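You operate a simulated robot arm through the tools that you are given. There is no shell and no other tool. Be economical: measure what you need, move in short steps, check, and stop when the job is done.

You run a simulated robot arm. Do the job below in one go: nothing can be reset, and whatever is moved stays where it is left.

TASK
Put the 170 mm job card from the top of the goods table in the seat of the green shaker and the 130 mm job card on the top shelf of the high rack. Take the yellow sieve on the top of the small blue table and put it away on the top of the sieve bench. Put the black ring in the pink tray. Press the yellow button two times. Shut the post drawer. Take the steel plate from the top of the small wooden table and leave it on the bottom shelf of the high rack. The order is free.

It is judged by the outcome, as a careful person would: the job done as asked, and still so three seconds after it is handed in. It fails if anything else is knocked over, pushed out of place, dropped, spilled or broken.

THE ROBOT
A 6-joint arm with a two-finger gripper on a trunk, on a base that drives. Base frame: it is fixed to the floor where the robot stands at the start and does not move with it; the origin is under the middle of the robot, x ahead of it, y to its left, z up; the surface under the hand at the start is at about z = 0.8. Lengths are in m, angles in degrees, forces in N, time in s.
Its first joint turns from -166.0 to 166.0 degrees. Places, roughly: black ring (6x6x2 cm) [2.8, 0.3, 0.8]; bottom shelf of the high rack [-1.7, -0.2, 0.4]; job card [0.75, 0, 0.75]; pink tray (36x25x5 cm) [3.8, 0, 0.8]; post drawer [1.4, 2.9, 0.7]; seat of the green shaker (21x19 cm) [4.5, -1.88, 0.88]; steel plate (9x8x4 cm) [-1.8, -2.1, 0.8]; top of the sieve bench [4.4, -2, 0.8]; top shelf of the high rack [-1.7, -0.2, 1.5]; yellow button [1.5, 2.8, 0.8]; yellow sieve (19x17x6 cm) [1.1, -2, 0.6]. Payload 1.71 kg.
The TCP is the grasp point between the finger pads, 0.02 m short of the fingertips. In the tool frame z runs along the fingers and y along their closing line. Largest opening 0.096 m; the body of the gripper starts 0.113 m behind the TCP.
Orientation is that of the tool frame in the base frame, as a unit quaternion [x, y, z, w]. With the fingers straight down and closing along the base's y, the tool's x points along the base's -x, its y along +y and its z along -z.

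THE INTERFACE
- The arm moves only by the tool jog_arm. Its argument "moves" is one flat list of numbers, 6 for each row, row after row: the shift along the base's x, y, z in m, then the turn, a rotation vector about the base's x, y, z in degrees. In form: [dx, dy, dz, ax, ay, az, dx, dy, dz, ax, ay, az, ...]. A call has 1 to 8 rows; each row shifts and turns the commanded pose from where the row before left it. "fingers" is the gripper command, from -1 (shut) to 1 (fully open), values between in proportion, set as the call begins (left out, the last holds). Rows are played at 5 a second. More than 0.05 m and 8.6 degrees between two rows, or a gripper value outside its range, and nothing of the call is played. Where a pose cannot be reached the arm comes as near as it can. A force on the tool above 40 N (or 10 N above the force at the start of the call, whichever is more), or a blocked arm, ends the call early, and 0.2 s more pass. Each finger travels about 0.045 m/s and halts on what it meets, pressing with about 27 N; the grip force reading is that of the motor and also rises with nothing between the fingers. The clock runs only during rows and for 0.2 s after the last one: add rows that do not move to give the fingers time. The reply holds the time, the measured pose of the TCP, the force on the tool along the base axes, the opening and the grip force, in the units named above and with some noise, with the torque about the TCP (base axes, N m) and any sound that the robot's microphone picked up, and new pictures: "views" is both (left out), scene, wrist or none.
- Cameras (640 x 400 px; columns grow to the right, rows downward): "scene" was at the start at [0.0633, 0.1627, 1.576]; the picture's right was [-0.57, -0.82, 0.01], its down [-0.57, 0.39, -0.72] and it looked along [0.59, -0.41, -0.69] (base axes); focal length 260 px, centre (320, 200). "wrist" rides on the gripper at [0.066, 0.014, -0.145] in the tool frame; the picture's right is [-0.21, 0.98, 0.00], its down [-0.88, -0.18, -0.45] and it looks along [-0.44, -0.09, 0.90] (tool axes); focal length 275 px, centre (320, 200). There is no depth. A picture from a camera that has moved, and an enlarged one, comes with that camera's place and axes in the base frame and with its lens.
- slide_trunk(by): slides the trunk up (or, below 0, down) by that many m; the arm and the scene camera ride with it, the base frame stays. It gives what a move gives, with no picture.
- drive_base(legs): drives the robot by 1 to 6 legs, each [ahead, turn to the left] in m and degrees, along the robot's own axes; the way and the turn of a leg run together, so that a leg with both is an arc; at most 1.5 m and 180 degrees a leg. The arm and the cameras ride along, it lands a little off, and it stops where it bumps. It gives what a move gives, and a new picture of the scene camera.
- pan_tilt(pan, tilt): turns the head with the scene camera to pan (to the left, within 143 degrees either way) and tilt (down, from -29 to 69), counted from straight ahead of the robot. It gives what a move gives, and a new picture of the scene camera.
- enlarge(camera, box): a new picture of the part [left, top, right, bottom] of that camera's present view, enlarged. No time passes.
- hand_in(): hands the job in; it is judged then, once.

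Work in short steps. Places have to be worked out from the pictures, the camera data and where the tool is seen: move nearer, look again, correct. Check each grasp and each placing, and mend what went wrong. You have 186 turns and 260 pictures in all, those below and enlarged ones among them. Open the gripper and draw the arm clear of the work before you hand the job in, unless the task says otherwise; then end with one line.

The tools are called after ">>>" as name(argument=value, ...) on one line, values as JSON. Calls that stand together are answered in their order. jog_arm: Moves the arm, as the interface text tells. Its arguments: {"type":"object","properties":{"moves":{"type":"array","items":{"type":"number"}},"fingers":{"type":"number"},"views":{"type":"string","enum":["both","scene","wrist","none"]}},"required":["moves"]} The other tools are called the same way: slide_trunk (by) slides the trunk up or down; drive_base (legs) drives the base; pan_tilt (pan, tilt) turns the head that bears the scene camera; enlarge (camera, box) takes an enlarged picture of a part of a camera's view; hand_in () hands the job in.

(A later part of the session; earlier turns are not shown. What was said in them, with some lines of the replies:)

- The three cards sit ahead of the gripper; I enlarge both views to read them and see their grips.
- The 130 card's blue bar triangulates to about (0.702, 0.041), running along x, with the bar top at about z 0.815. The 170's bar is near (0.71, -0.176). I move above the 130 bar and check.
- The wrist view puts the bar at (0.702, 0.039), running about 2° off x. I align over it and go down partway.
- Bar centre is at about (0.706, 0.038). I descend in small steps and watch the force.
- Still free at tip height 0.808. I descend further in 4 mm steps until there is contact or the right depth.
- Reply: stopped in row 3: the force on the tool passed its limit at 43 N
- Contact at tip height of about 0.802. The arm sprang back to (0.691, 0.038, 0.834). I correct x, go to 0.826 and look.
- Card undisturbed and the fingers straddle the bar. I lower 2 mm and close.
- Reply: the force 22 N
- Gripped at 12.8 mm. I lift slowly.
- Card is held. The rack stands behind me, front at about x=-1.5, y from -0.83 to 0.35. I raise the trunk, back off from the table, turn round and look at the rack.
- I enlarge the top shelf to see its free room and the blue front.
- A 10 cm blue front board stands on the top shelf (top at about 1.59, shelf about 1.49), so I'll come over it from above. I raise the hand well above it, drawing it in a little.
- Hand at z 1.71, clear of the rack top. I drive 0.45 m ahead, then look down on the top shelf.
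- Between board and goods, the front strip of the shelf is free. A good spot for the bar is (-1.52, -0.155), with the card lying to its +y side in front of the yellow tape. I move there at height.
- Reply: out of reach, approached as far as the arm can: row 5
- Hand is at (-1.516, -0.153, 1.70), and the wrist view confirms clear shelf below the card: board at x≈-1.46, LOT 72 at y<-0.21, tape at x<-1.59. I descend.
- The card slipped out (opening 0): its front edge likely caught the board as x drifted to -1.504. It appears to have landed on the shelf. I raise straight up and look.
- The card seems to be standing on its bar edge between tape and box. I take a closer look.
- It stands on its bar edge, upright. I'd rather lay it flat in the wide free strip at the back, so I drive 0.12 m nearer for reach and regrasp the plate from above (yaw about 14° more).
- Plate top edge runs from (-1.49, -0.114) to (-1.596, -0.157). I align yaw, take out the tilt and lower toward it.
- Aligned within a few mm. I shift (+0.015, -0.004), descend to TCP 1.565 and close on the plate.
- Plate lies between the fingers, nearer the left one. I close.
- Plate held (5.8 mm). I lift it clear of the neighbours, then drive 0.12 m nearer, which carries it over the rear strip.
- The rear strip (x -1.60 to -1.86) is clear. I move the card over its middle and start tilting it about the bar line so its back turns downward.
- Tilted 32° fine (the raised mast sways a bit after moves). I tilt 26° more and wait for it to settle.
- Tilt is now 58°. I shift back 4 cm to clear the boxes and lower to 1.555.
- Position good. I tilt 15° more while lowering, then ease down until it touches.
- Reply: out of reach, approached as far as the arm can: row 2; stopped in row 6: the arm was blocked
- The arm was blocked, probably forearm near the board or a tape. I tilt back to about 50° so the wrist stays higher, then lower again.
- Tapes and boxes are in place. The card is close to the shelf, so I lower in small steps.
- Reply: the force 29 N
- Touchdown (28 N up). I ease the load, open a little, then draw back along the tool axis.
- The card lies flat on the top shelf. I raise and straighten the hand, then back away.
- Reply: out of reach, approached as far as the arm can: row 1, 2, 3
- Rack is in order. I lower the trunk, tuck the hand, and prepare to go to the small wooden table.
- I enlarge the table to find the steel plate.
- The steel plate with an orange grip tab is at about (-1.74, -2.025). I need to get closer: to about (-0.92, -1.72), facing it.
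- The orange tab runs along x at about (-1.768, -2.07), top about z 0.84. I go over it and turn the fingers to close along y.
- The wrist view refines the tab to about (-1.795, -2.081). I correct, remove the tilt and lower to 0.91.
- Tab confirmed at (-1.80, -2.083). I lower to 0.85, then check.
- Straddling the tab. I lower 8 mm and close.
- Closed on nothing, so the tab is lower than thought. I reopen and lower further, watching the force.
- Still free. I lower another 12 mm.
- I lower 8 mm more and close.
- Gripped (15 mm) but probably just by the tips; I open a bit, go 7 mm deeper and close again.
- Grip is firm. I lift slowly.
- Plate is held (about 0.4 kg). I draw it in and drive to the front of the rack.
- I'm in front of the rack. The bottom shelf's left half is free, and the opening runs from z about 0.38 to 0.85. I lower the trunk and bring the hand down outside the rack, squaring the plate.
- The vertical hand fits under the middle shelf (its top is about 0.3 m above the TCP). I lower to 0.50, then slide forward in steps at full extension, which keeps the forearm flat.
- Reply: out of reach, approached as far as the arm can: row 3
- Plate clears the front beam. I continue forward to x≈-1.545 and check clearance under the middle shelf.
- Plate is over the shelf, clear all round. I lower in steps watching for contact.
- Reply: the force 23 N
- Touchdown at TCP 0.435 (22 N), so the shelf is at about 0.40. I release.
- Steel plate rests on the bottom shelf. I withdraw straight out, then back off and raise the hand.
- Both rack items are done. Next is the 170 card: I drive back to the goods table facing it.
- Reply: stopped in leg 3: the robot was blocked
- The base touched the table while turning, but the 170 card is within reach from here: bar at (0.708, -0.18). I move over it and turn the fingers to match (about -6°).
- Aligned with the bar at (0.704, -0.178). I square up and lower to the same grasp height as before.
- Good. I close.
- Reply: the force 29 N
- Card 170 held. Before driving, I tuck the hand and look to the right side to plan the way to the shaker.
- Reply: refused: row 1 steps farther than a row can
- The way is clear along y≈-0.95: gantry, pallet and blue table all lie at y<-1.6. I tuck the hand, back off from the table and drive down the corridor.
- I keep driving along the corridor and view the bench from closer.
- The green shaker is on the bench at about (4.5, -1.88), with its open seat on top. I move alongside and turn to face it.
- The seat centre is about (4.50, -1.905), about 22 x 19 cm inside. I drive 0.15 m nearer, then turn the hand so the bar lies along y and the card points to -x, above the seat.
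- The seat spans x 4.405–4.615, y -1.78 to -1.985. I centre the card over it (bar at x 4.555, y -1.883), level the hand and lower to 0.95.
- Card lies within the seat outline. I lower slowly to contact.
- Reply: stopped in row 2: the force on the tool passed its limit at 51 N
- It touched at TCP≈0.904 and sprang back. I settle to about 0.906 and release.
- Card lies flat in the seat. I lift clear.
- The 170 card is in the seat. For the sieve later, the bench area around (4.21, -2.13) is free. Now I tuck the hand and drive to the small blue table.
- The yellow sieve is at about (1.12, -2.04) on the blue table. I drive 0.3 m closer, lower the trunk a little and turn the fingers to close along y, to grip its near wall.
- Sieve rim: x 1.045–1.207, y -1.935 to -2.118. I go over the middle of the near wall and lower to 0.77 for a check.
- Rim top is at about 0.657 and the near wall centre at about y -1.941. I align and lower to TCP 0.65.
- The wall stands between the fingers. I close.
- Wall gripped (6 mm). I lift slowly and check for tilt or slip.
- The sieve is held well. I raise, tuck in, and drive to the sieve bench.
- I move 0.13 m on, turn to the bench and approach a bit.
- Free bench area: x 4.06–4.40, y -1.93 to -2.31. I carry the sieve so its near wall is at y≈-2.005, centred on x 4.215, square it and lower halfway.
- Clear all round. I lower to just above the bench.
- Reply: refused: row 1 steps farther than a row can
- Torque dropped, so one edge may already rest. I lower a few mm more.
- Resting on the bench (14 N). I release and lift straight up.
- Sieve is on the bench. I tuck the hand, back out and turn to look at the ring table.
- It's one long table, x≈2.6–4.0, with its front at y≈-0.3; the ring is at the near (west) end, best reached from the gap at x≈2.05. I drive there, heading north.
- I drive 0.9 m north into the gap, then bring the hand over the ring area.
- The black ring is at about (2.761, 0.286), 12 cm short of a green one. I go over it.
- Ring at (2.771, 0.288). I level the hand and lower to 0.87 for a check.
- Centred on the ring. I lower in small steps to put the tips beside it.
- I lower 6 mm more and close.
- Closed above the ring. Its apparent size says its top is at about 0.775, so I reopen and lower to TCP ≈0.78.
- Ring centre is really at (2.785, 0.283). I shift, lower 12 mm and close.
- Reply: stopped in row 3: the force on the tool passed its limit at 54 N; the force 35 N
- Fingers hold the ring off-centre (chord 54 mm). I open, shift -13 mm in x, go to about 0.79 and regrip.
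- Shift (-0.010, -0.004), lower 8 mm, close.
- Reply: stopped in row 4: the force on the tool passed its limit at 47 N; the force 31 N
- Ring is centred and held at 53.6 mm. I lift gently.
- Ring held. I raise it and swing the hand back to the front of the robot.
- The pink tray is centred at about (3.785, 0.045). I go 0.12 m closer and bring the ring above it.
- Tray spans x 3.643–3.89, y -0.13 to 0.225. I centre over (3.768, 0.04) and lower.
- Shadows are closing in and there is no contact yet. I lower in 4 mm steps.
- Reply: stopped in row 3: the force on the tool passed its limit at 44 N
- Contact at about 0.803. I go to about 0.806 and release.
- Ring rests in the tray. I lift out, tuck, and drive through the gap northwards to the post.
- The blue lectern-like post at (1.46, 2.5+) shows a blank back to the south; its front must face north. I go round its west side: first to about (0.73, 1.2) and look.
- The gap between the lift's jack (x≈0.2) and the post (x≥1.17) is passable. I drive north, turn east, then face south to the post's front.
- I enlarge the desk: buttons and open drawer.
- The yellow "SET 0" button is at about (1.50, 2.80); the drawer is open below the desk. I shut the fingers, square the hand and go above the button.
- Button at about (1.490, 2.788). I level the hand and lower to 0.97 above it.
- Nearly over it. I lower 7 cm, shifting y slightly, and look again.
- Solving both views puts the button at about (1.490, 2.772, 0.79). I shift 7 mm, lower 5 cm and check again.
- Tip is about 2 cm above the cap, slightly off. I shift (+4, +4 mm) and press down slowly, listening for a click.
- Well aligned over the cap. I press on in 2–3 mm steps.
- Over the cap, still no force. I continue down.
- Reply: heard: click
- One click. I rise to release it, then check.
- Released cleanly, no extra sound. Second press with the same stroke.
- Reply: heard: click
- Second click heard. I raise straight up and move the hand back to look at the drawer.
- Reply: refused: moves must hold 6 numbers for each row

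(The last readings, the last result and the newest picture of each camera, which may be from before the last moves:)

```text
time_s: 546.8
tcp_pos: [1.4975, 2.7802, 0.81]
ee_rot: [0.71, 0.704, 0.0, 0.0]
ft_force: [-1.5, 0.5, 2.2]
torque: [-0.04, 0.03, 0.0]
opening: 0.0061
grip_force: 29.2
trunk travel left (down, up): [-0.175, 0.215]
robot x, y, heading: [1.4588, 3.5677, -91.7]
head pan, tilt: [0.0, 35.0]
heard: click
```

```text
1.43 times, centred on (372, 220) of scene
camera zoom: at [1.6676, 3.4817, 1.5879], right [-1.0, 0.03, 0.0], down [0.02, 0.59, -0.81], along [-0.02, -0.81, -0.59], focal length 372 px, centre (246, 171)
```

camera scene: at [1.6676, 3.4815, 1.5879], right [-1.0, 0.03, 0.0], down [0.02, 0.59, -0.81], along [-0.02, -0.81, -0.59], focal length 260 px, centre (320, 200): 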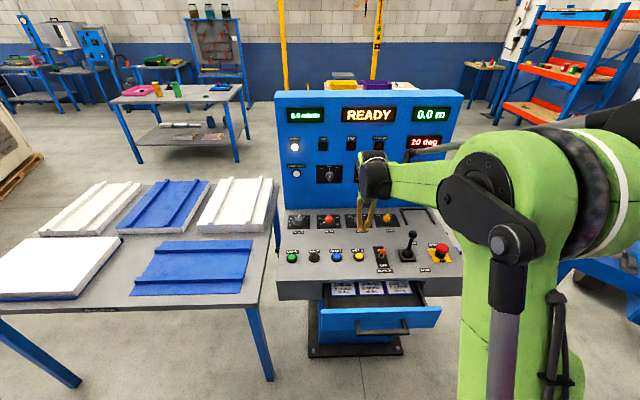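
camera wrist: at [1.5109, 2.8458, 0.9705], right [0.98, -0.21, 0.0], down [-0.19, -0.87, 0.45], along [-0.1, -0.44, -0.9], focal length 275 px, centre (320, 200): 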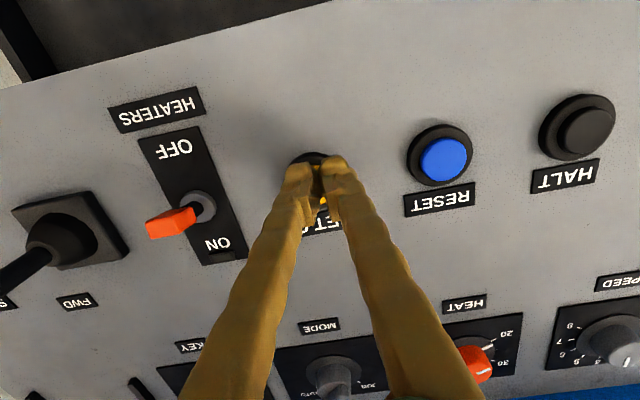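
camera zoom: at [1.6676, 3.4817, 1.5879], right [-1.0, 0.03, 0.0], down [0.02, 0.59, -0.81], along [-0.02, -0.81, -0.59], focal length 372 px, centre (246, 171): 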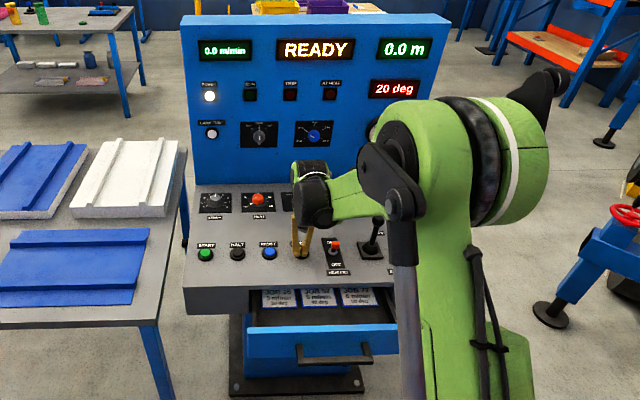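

The move was refused for a typo; I send it again: straight up, then back toward me.

>>> jog_arm(moves=[0, 0, 0.01, 0, 0, 0, 0, 0, 0.04, 0, 0, 0, 0, 0, 0.045, 0, 0, 0, 0, 0, 0.045, 0, 0, 0, 0, 0.045, 0, 0, 0, 0, 0, 0.045, 0, 0, 0, 0, -0.02, 0.045, 0, 0, 0, 0, -0.02, 0.045, 0, 0, 0, 0])

>>> jog_arm(moves=[-0.02, 0.045, 0, 0, 0, 0, -0.01, 0.045, 0, 0, 0, 0, 0, 0, 0, 0, 0, 0], views="both")

```text
time_s: 548.6
tcp_pos: [1.4582, 2.9617, 0.9542]
ee_rot: [0.71, 0.705, 0.0, -0.001]
ft_force: [-0.1, 0.4, -0.1]
torque: [0.04, 0.04, -0.01]
opening: 0.0
grip_force: 29.2
trunk travel left (down, up): [-0.175, 0.215]
robot x, y, heading: [1.4598, 3.5709, -91.7]
head pan, tilt: [0.0, 35.0]
camera scene: at [1.6679, 3.4812, 1.5878], right [-1.0, 0.03, 0.0], down [0.02, 0.59, -0.81], along [-0.02, -0.81, -0.59], focal length 260 px, centre (320, 200)
camera wrist: at [1.4729, 3.0272, 1.1004], right [0.98, -0.22, 0.0], down [-0.19, -0.87, 0.45], along [-0.1, -0.43, -0.9], focal length 275 px, centre (320, 200)
```

scene: 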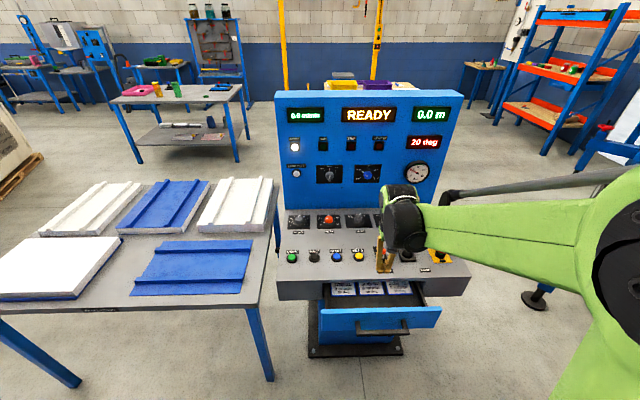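
wrist: 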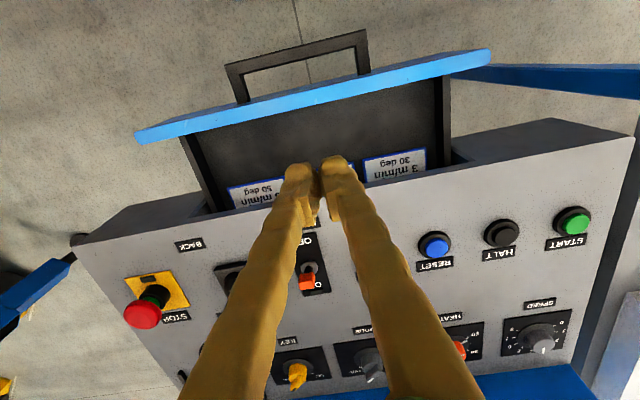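

```text
time_s: 549.4
tcp_pos: [1.4276, 3.0511, 0.9539]
ee_rot: [0.711, 0.704, -0.002, 0.0]
ft_force: [0.5, 0.3, -0.3]
torque: [-0.06, -0.01, -0.01]
opening: 0.0001
grip_force: 29.2
trunk travel left (down, up): [-0.175, 0.215]
robot x, y, heading: [1.4567, 3.5713, -91.7]
head pan, tilt: [0.0, 35.0]
camera scene: at [1.6675, 3.4822, 1.5879], right [-1.0, 0.03, 0.0], down [0.02, 0.59, -0.81], along [-0.02, -0.81, -0.59], focal length 260 px, centre (320, 200)
camera wrist: at [1.4416, 3.1162, 1.0988], right [0.98, -0.21, 0.0], down [-0.19, -0.87, 0.45], along [-0.1, -0.44, -0.9], focal length 275 px, centre (320, 200)
```

scene: 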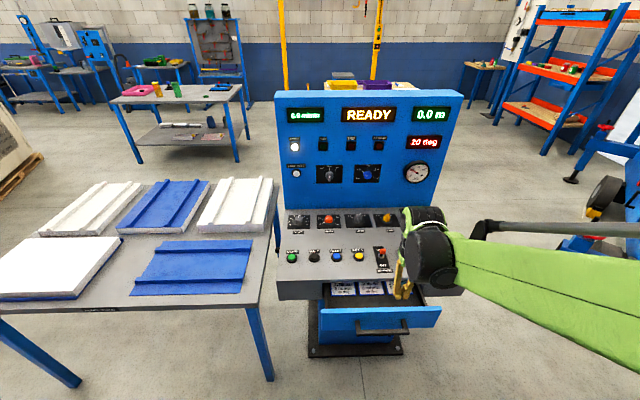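
wrist: 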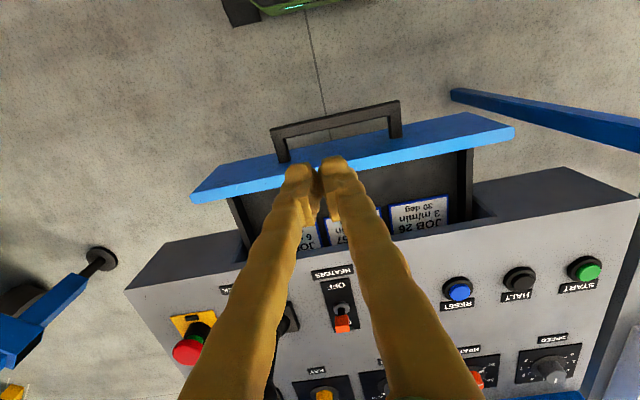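

The drawer front stands at y≈3.0 (desk edge 2.898) and its handle bar is at about (1.445, 3.047, 0.713). I'll push the handle bar's outside with the closed fingers. First I position the hand in front of it and lower the trunk 0.1.

>>> jog_arm(moves=[0.009, 0.03, 0, 0, 0, 0, 0.009, 0.03, 0, 0, 0, 0, 0, 0, 0, 0, 0, 0], views="none")

>>> slide_trunk(by=-0.1)

>>> jog_arm(moves=[0, 0, -0.04, 0, 0, 0, 0, 0, -0.04, 0, 0, 0, 0, 0, -0.04, 0, 0, 0, 0, 0, -0.03, 0, 0, 0, 0, 0, 0, 0, 0, 0])

```text
time_s: 550.2
tcp_pos: [1.4471, 3.1107, 0.9517]
ee_rot: [0.71, 0.704, -0.002, 0.0]
ft_force: [0.3, -0.2, 0.0]
torque: [-0.05, 0.0, 0.0]
opening: 0.0002
grip_force: 29.3
trunk travel left (down, up): [-0.175, 0.215]
robot x, y, heading: [1.4575, 3.5701, -91.5]
head pan, tilt: [0.0, 35.0]
```

```text
time_s: 551.6
tcp_pos: [1.4465, 3.11, 0.8498]
ee_rot: [0.711, 0.704, -0.001, 0.0]
ft_force: [0.9, -1.1, -0.1]
torque: [-0.01, 0.02, 0.01]
opening: 0.0001
grip_force: 29.9
trunk travel left (down, up): [-0.075, 0.315]
robot x, y, heading: [1.4598, 3.5695, -91.5]
head pan, tilt: [0.0, 35.0]
```

```text
time_s: 552.8
tcp_pos: [1.446, 3.1073, 0.6996]
ee_rot: [0.71, 0.704, -0.001, -0.001]
ft_force: [0.5, 0.4, 0.0]
torque: [0.06, -0.01, -0.01]
opening: 0.0003
grip_force: 29.3
trunk travel left (down, up): [-0.075, 0.315]
robot x, y, heading: [1.4623, 3.5727, -91.8]
head pan, tilt: [0.0, 35.0]
camera scene: at [1.6677, 3.4832, 1.4879], right [-1.0, 0.03, 0.0], down [0.02, 0.59, -0.81], along [-0.02, -0.81, -0.59], focal length 260 px, centre (320, 200)
camera wrist: at [1.46, 3.1733, 0.8465], right [0.98, -0.21, 0.0], down [-0.19, -0.87, 0.45], along [-0.1, -0.43, -0.9], focal length 275 px, centre (320, 200)
```

scene: 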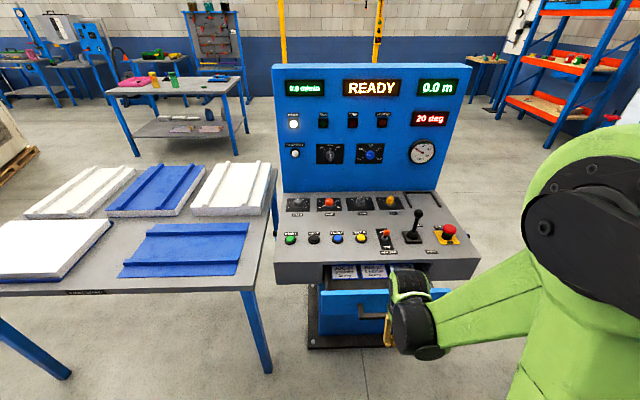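
wrist: 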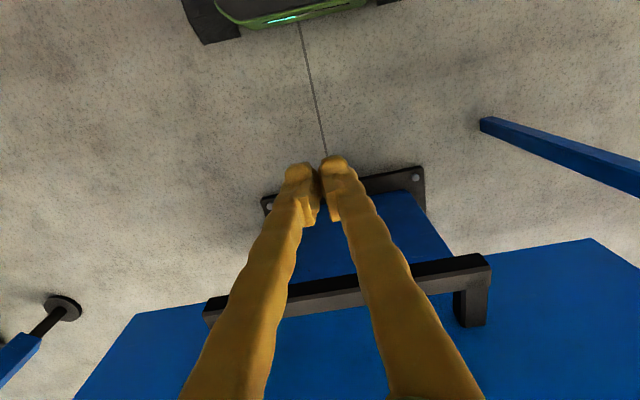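

Fingers stand just in front of the handle bar at the right height. I push toward -y in small steps.

>>> jog_arm(moves=[0, -0.02, 0, 0, 0, 0, 0, -0.02, 0, 0, 0, 0, 0, -0.015, 0, 0, 0, 0, 0, -0.015, 0, 0, 0, 0, 0, -0.015, 0, 0, 0, 0, 0, 0, 0, 0, 0, 0])

```text
time_s: 554.2
tcp_pos: [1.445, 3.0245, 0.7014]
ee_rot: [0.71, 0.705, -0.001, 0.0]
ft_force: [0.0, 0.1, -0.5]
torque: [-0.02, 0.03, 0.02]
opening: 0.0
grip_force: 29.5
trunk travel left (down, up): [-0.075, 0.315]
robot x, y, heading: [1.4599, 3.5697, -91.9]
head pan, tilt: [0.0, 35.0]
camera scene: at [1.6677, 3.4832, 1.4879], right [-1.0, 0.03, 0.0], down [0.02, 0.59, -0.81], along [-0.02, -0.81, -0.59], focal length 260 px, centre (320, 200)
camera wrist: at [1.4606, 3.0903, 0.8477], right [0.98, -0.21, 0.0], down [-0.19, -0.87, 0.45], along [-0.1, -0.44, -0.9], focal length 275 px, centre (320, 200)
```

scene: 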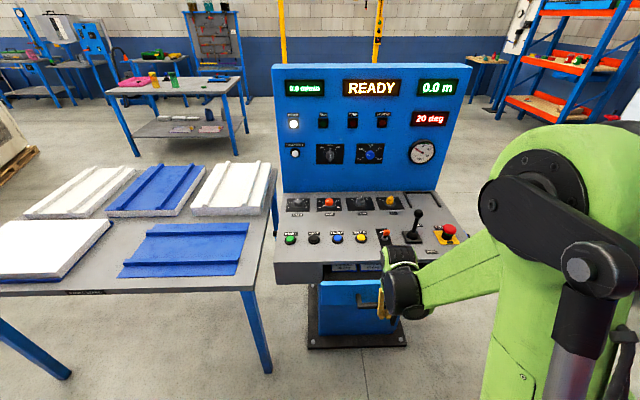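
wrist: 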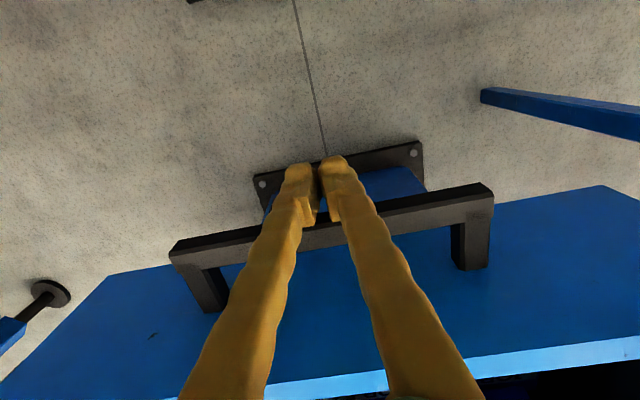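

The drawer is moving in. I keep pushing.

>>> jog_arm(moves=[0, -0.015, 0, 0, 0, 0, 0, -0.015, 0, 0, 0, 0, 0, -0.015, 0, 0, 0, 0, 0, -0.01, 0, 0, 0, 0, 0, 0, 0, 0, 0, 0])

```text
time_s: 555.4
tcp_pos: [1.447, 2.9707, 0.6999]
ee_rot: [0.71, 0.704, -0.001, -0.001]
ft_force: [-0.5, 0.1, -1.0]
torque: [-0.02, -0.02, -0.01]
opening: 0.0002
grip_force: 29.5
trunk travel left (down, up): [-0.075, 0.315]
robot x, y, heading: [1.4582, 3.5688, -91.7]
head pan, tilt: [0.0, 35.0]
camera scene: at [1.6677, 3.4832, 1.4879], right [-1.0, 0.03, 0.0], down [0.02, 0.59, -0.81], along [-0.02, -0.81, -0.59], focal length 260 px, centre (320, 200)
camera wrist: at [1.4607, 3.0363, 0.8466], right [0.98, -0.21, 0.0], down [-0.19, -0.87, 0.45], along [-0.1, -0.44, -0.9], focal length 275 px, centre (320, 200)
```

scene: 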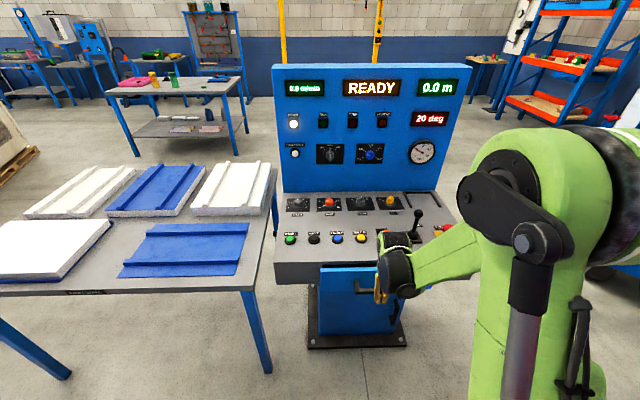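
wrist: 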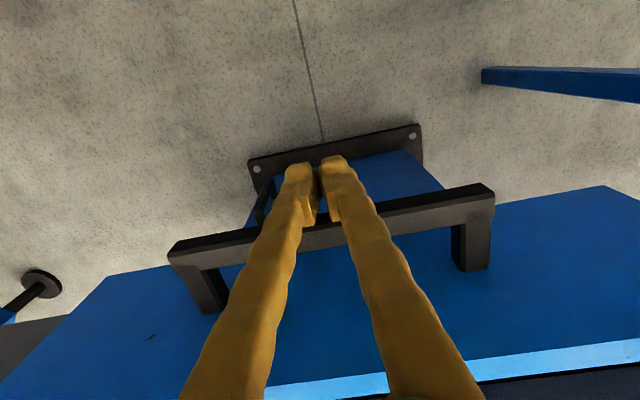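

Nearly shut. I push on until resistance.

>>> jog_arm(moves=[0, -0.008, 0, 0, 0, 0, 0, -0.008, 0, 0, 0, 0, 0, -0.006, 0, 0, 0, 0, 0, -0.005, 0, 0, 0, 0, 0, 0, 0, 0, 0, 0])

```text
time_s: 556.3
tcp_pos: [1.4469, 2.9611, 0.71]
ee_rot: [0.71, 0.704, -0.005, 0.004]
ft_force: [0.4, 1.3, 0.9]
torque: [-0.09, 0.01, -0.02]
opening: 0.0
grip_force: 29.8
trunk travel left (down, up): [-0.075, 0.315]
robot x, y, heading: [1.4568, 3.5752, -91.7]
head pan, tilt: [0.0, 35.0]
stopped in row 4: the force on the tool passed its limit at 48 N (the readings are from after the stop); the commanded pose is now the measured one
camera scene: at [1.6678, 3.4857, 1.4882], right [-1.0, 0.03, 0.0], down [0.02, 0.58, -0.81], along [-0.02, -0.81, -0.58], focal length 260 px, centre (320, 200)
camera wrist: at [1.4614, 3.0286, 0.8559], right [0.98, -0.21, 0.0], down [-0.19, -0.87, 0.46], along [-0.1, -0.45, -0.89], focal length 275 px, centre (320, 200)
```

scene: 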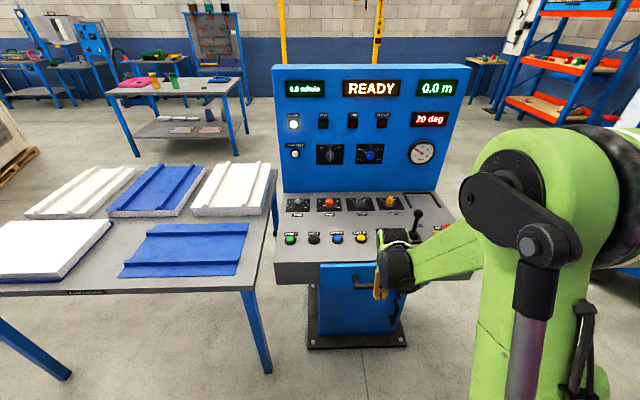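
wrist: 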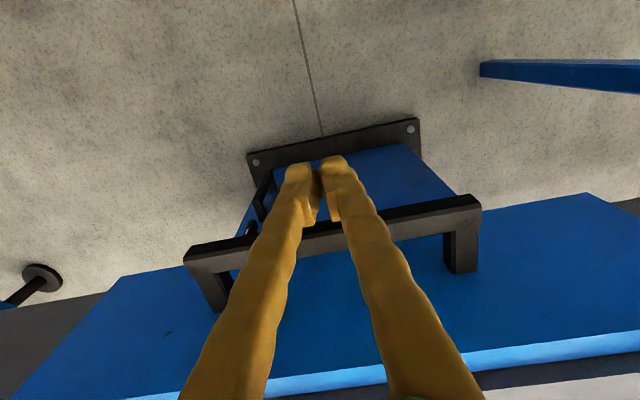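

It hit the end stop (48 N), so the drawer should be shut. I withdraw straight back and look.

>>> jog_arm(moves=[0, 0.03, 0, 0, 0, 0, 0, 0.04, 0, 0, 0, 0, 0, 0.04, 0, 0, 0, 0, -0.03, 0.03, 0.02, 0, 0, 0, -0.04, 0, 0.03, 0, 0, 0, -0.04, 0, 0.03, 0, 0, 0, -0.04, 0, 0.03, 0, 0, 0, 0, 0, 0, 0, 0, 0])

>>> enlarge(camera="scene", box=[260, 180, 484, 320])

```text
time_s: 558.1
tcp_pos: [1.299, 3.1006, 0.8171]
ee_rot: [0.71, 0.704, -0.005, 0.003]
ft_force: [-1.1, 0.3, 0.1]
torque: [-0.02, 0.0, 0.01]
opening: 0.0001
grip_force: 29.3
trunk travel left (down, up): [-0.075, 0.315]
robot x, y, heading: [1.4576, 3.5713, -91.7]
head pan, tilt: [0.0, 35.0]
camera scene: at [1.6678, 3.4836, 1.4879], right [-1.0, 0.03, 0.0], down [0.02, 0.59, -0.81], along [-0.02, -0.81, -0.59], focal length 260 px, centre (320, 200)
camera wrist: at [1.3128, 3.1682, 0.963], right [0.98, -0.21, 0.0], down [-0.19, -0.87, 0.45], along [-0.1, -0.44, -0.89], focal length 275 px, centre (320, 200)
```

scene: 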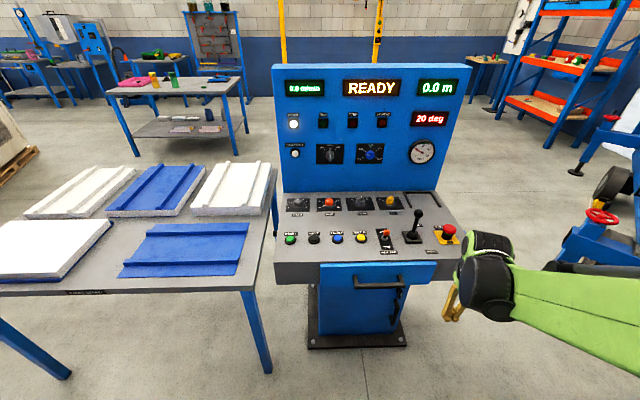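
wrist: 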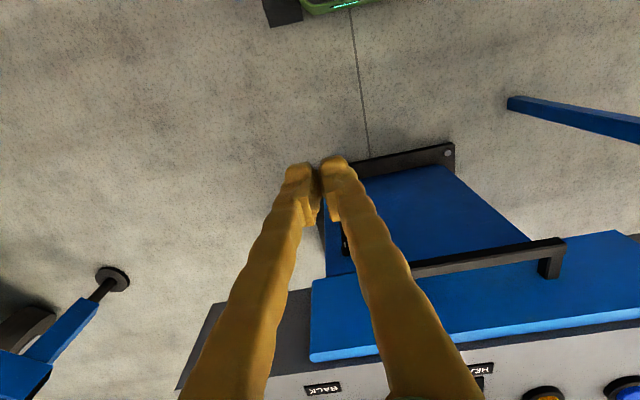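

```text
2.86 times, centred on (372, 250) of scene
camera zoom: at [1.6678, 3.4836, 1.4879], right [-1.0, 0.03, 0.0], down [0.02, 0.59, -0.81], along [-0.02, -0.81, -0.59], focal length 743 px, centre (171, 57)
```

zoom: 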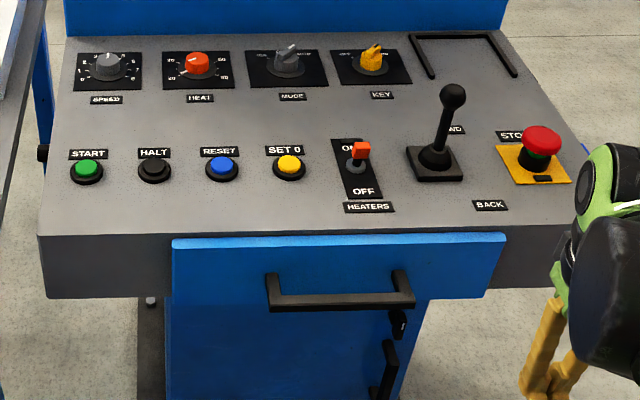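

Drawer is shut flush and all controls are undisturbed. I open the gripper and draw the arm up and clear.

>>> jog_arm(moves=[0, 0.01, 0.045, 0, 0, 0, 0, 0.01, 0.045, 0, 0, 0, 0, 0.01, 0.045, 0, 0, 0, 0, 0.01, 0.045, 0, 0, 0, 0, 0.01, 0.045, 0, 0, 0, 0, 0, 0, 0, 0, 0, 0, 0, 0, 0, 0, 0], fingers=1, views="scene")

```text
time_s: 559.7
tcp_pos: [1.2972, 3.152, 1.0443]
ee_rot: [0.71, 0.704, -0.004, 0.003]
ft_force: [-0.2, -0.5, -0.3]
torque: [-0.02, -0.01, -0.02]
opening: 0.096
grip_force: 0.0
trunk travel left (down, up): [-0.075, 0.315]
robot x, y, heading: [1.4611, 3.571, -91.6]
head pan, tilt: [0.0, 35.0]
camera scene: at [1.6678, 3.4838, 1.4879], right [-1.0, 0.03, 0.0], down [0.02, 0.59, -0.81], along [-0.02, -0.81, -0.59], focal length 260 px, centre (320, 200)
```

scene: 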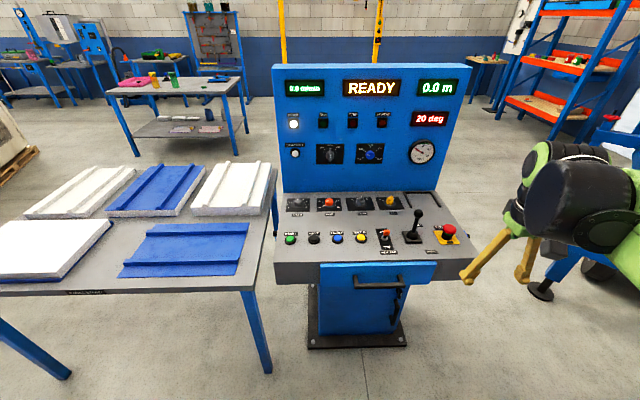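

All the tasks are done, the gripper is open and the arm is clear. I hand the job in.

>>> hand_in()

```text
The job is handed in.
```

The job is handed in with every item done: both cards, the sieve, the ring and the steel plate are where you asked, the yellow button was pressed twice (two clicks heard), and the drawer is shut. The 130 mm card slipped out of the gripper onto the top shelf, so I picked it up again and laid it flat there, and the base bumped the goods table once without moving anything that I could see.
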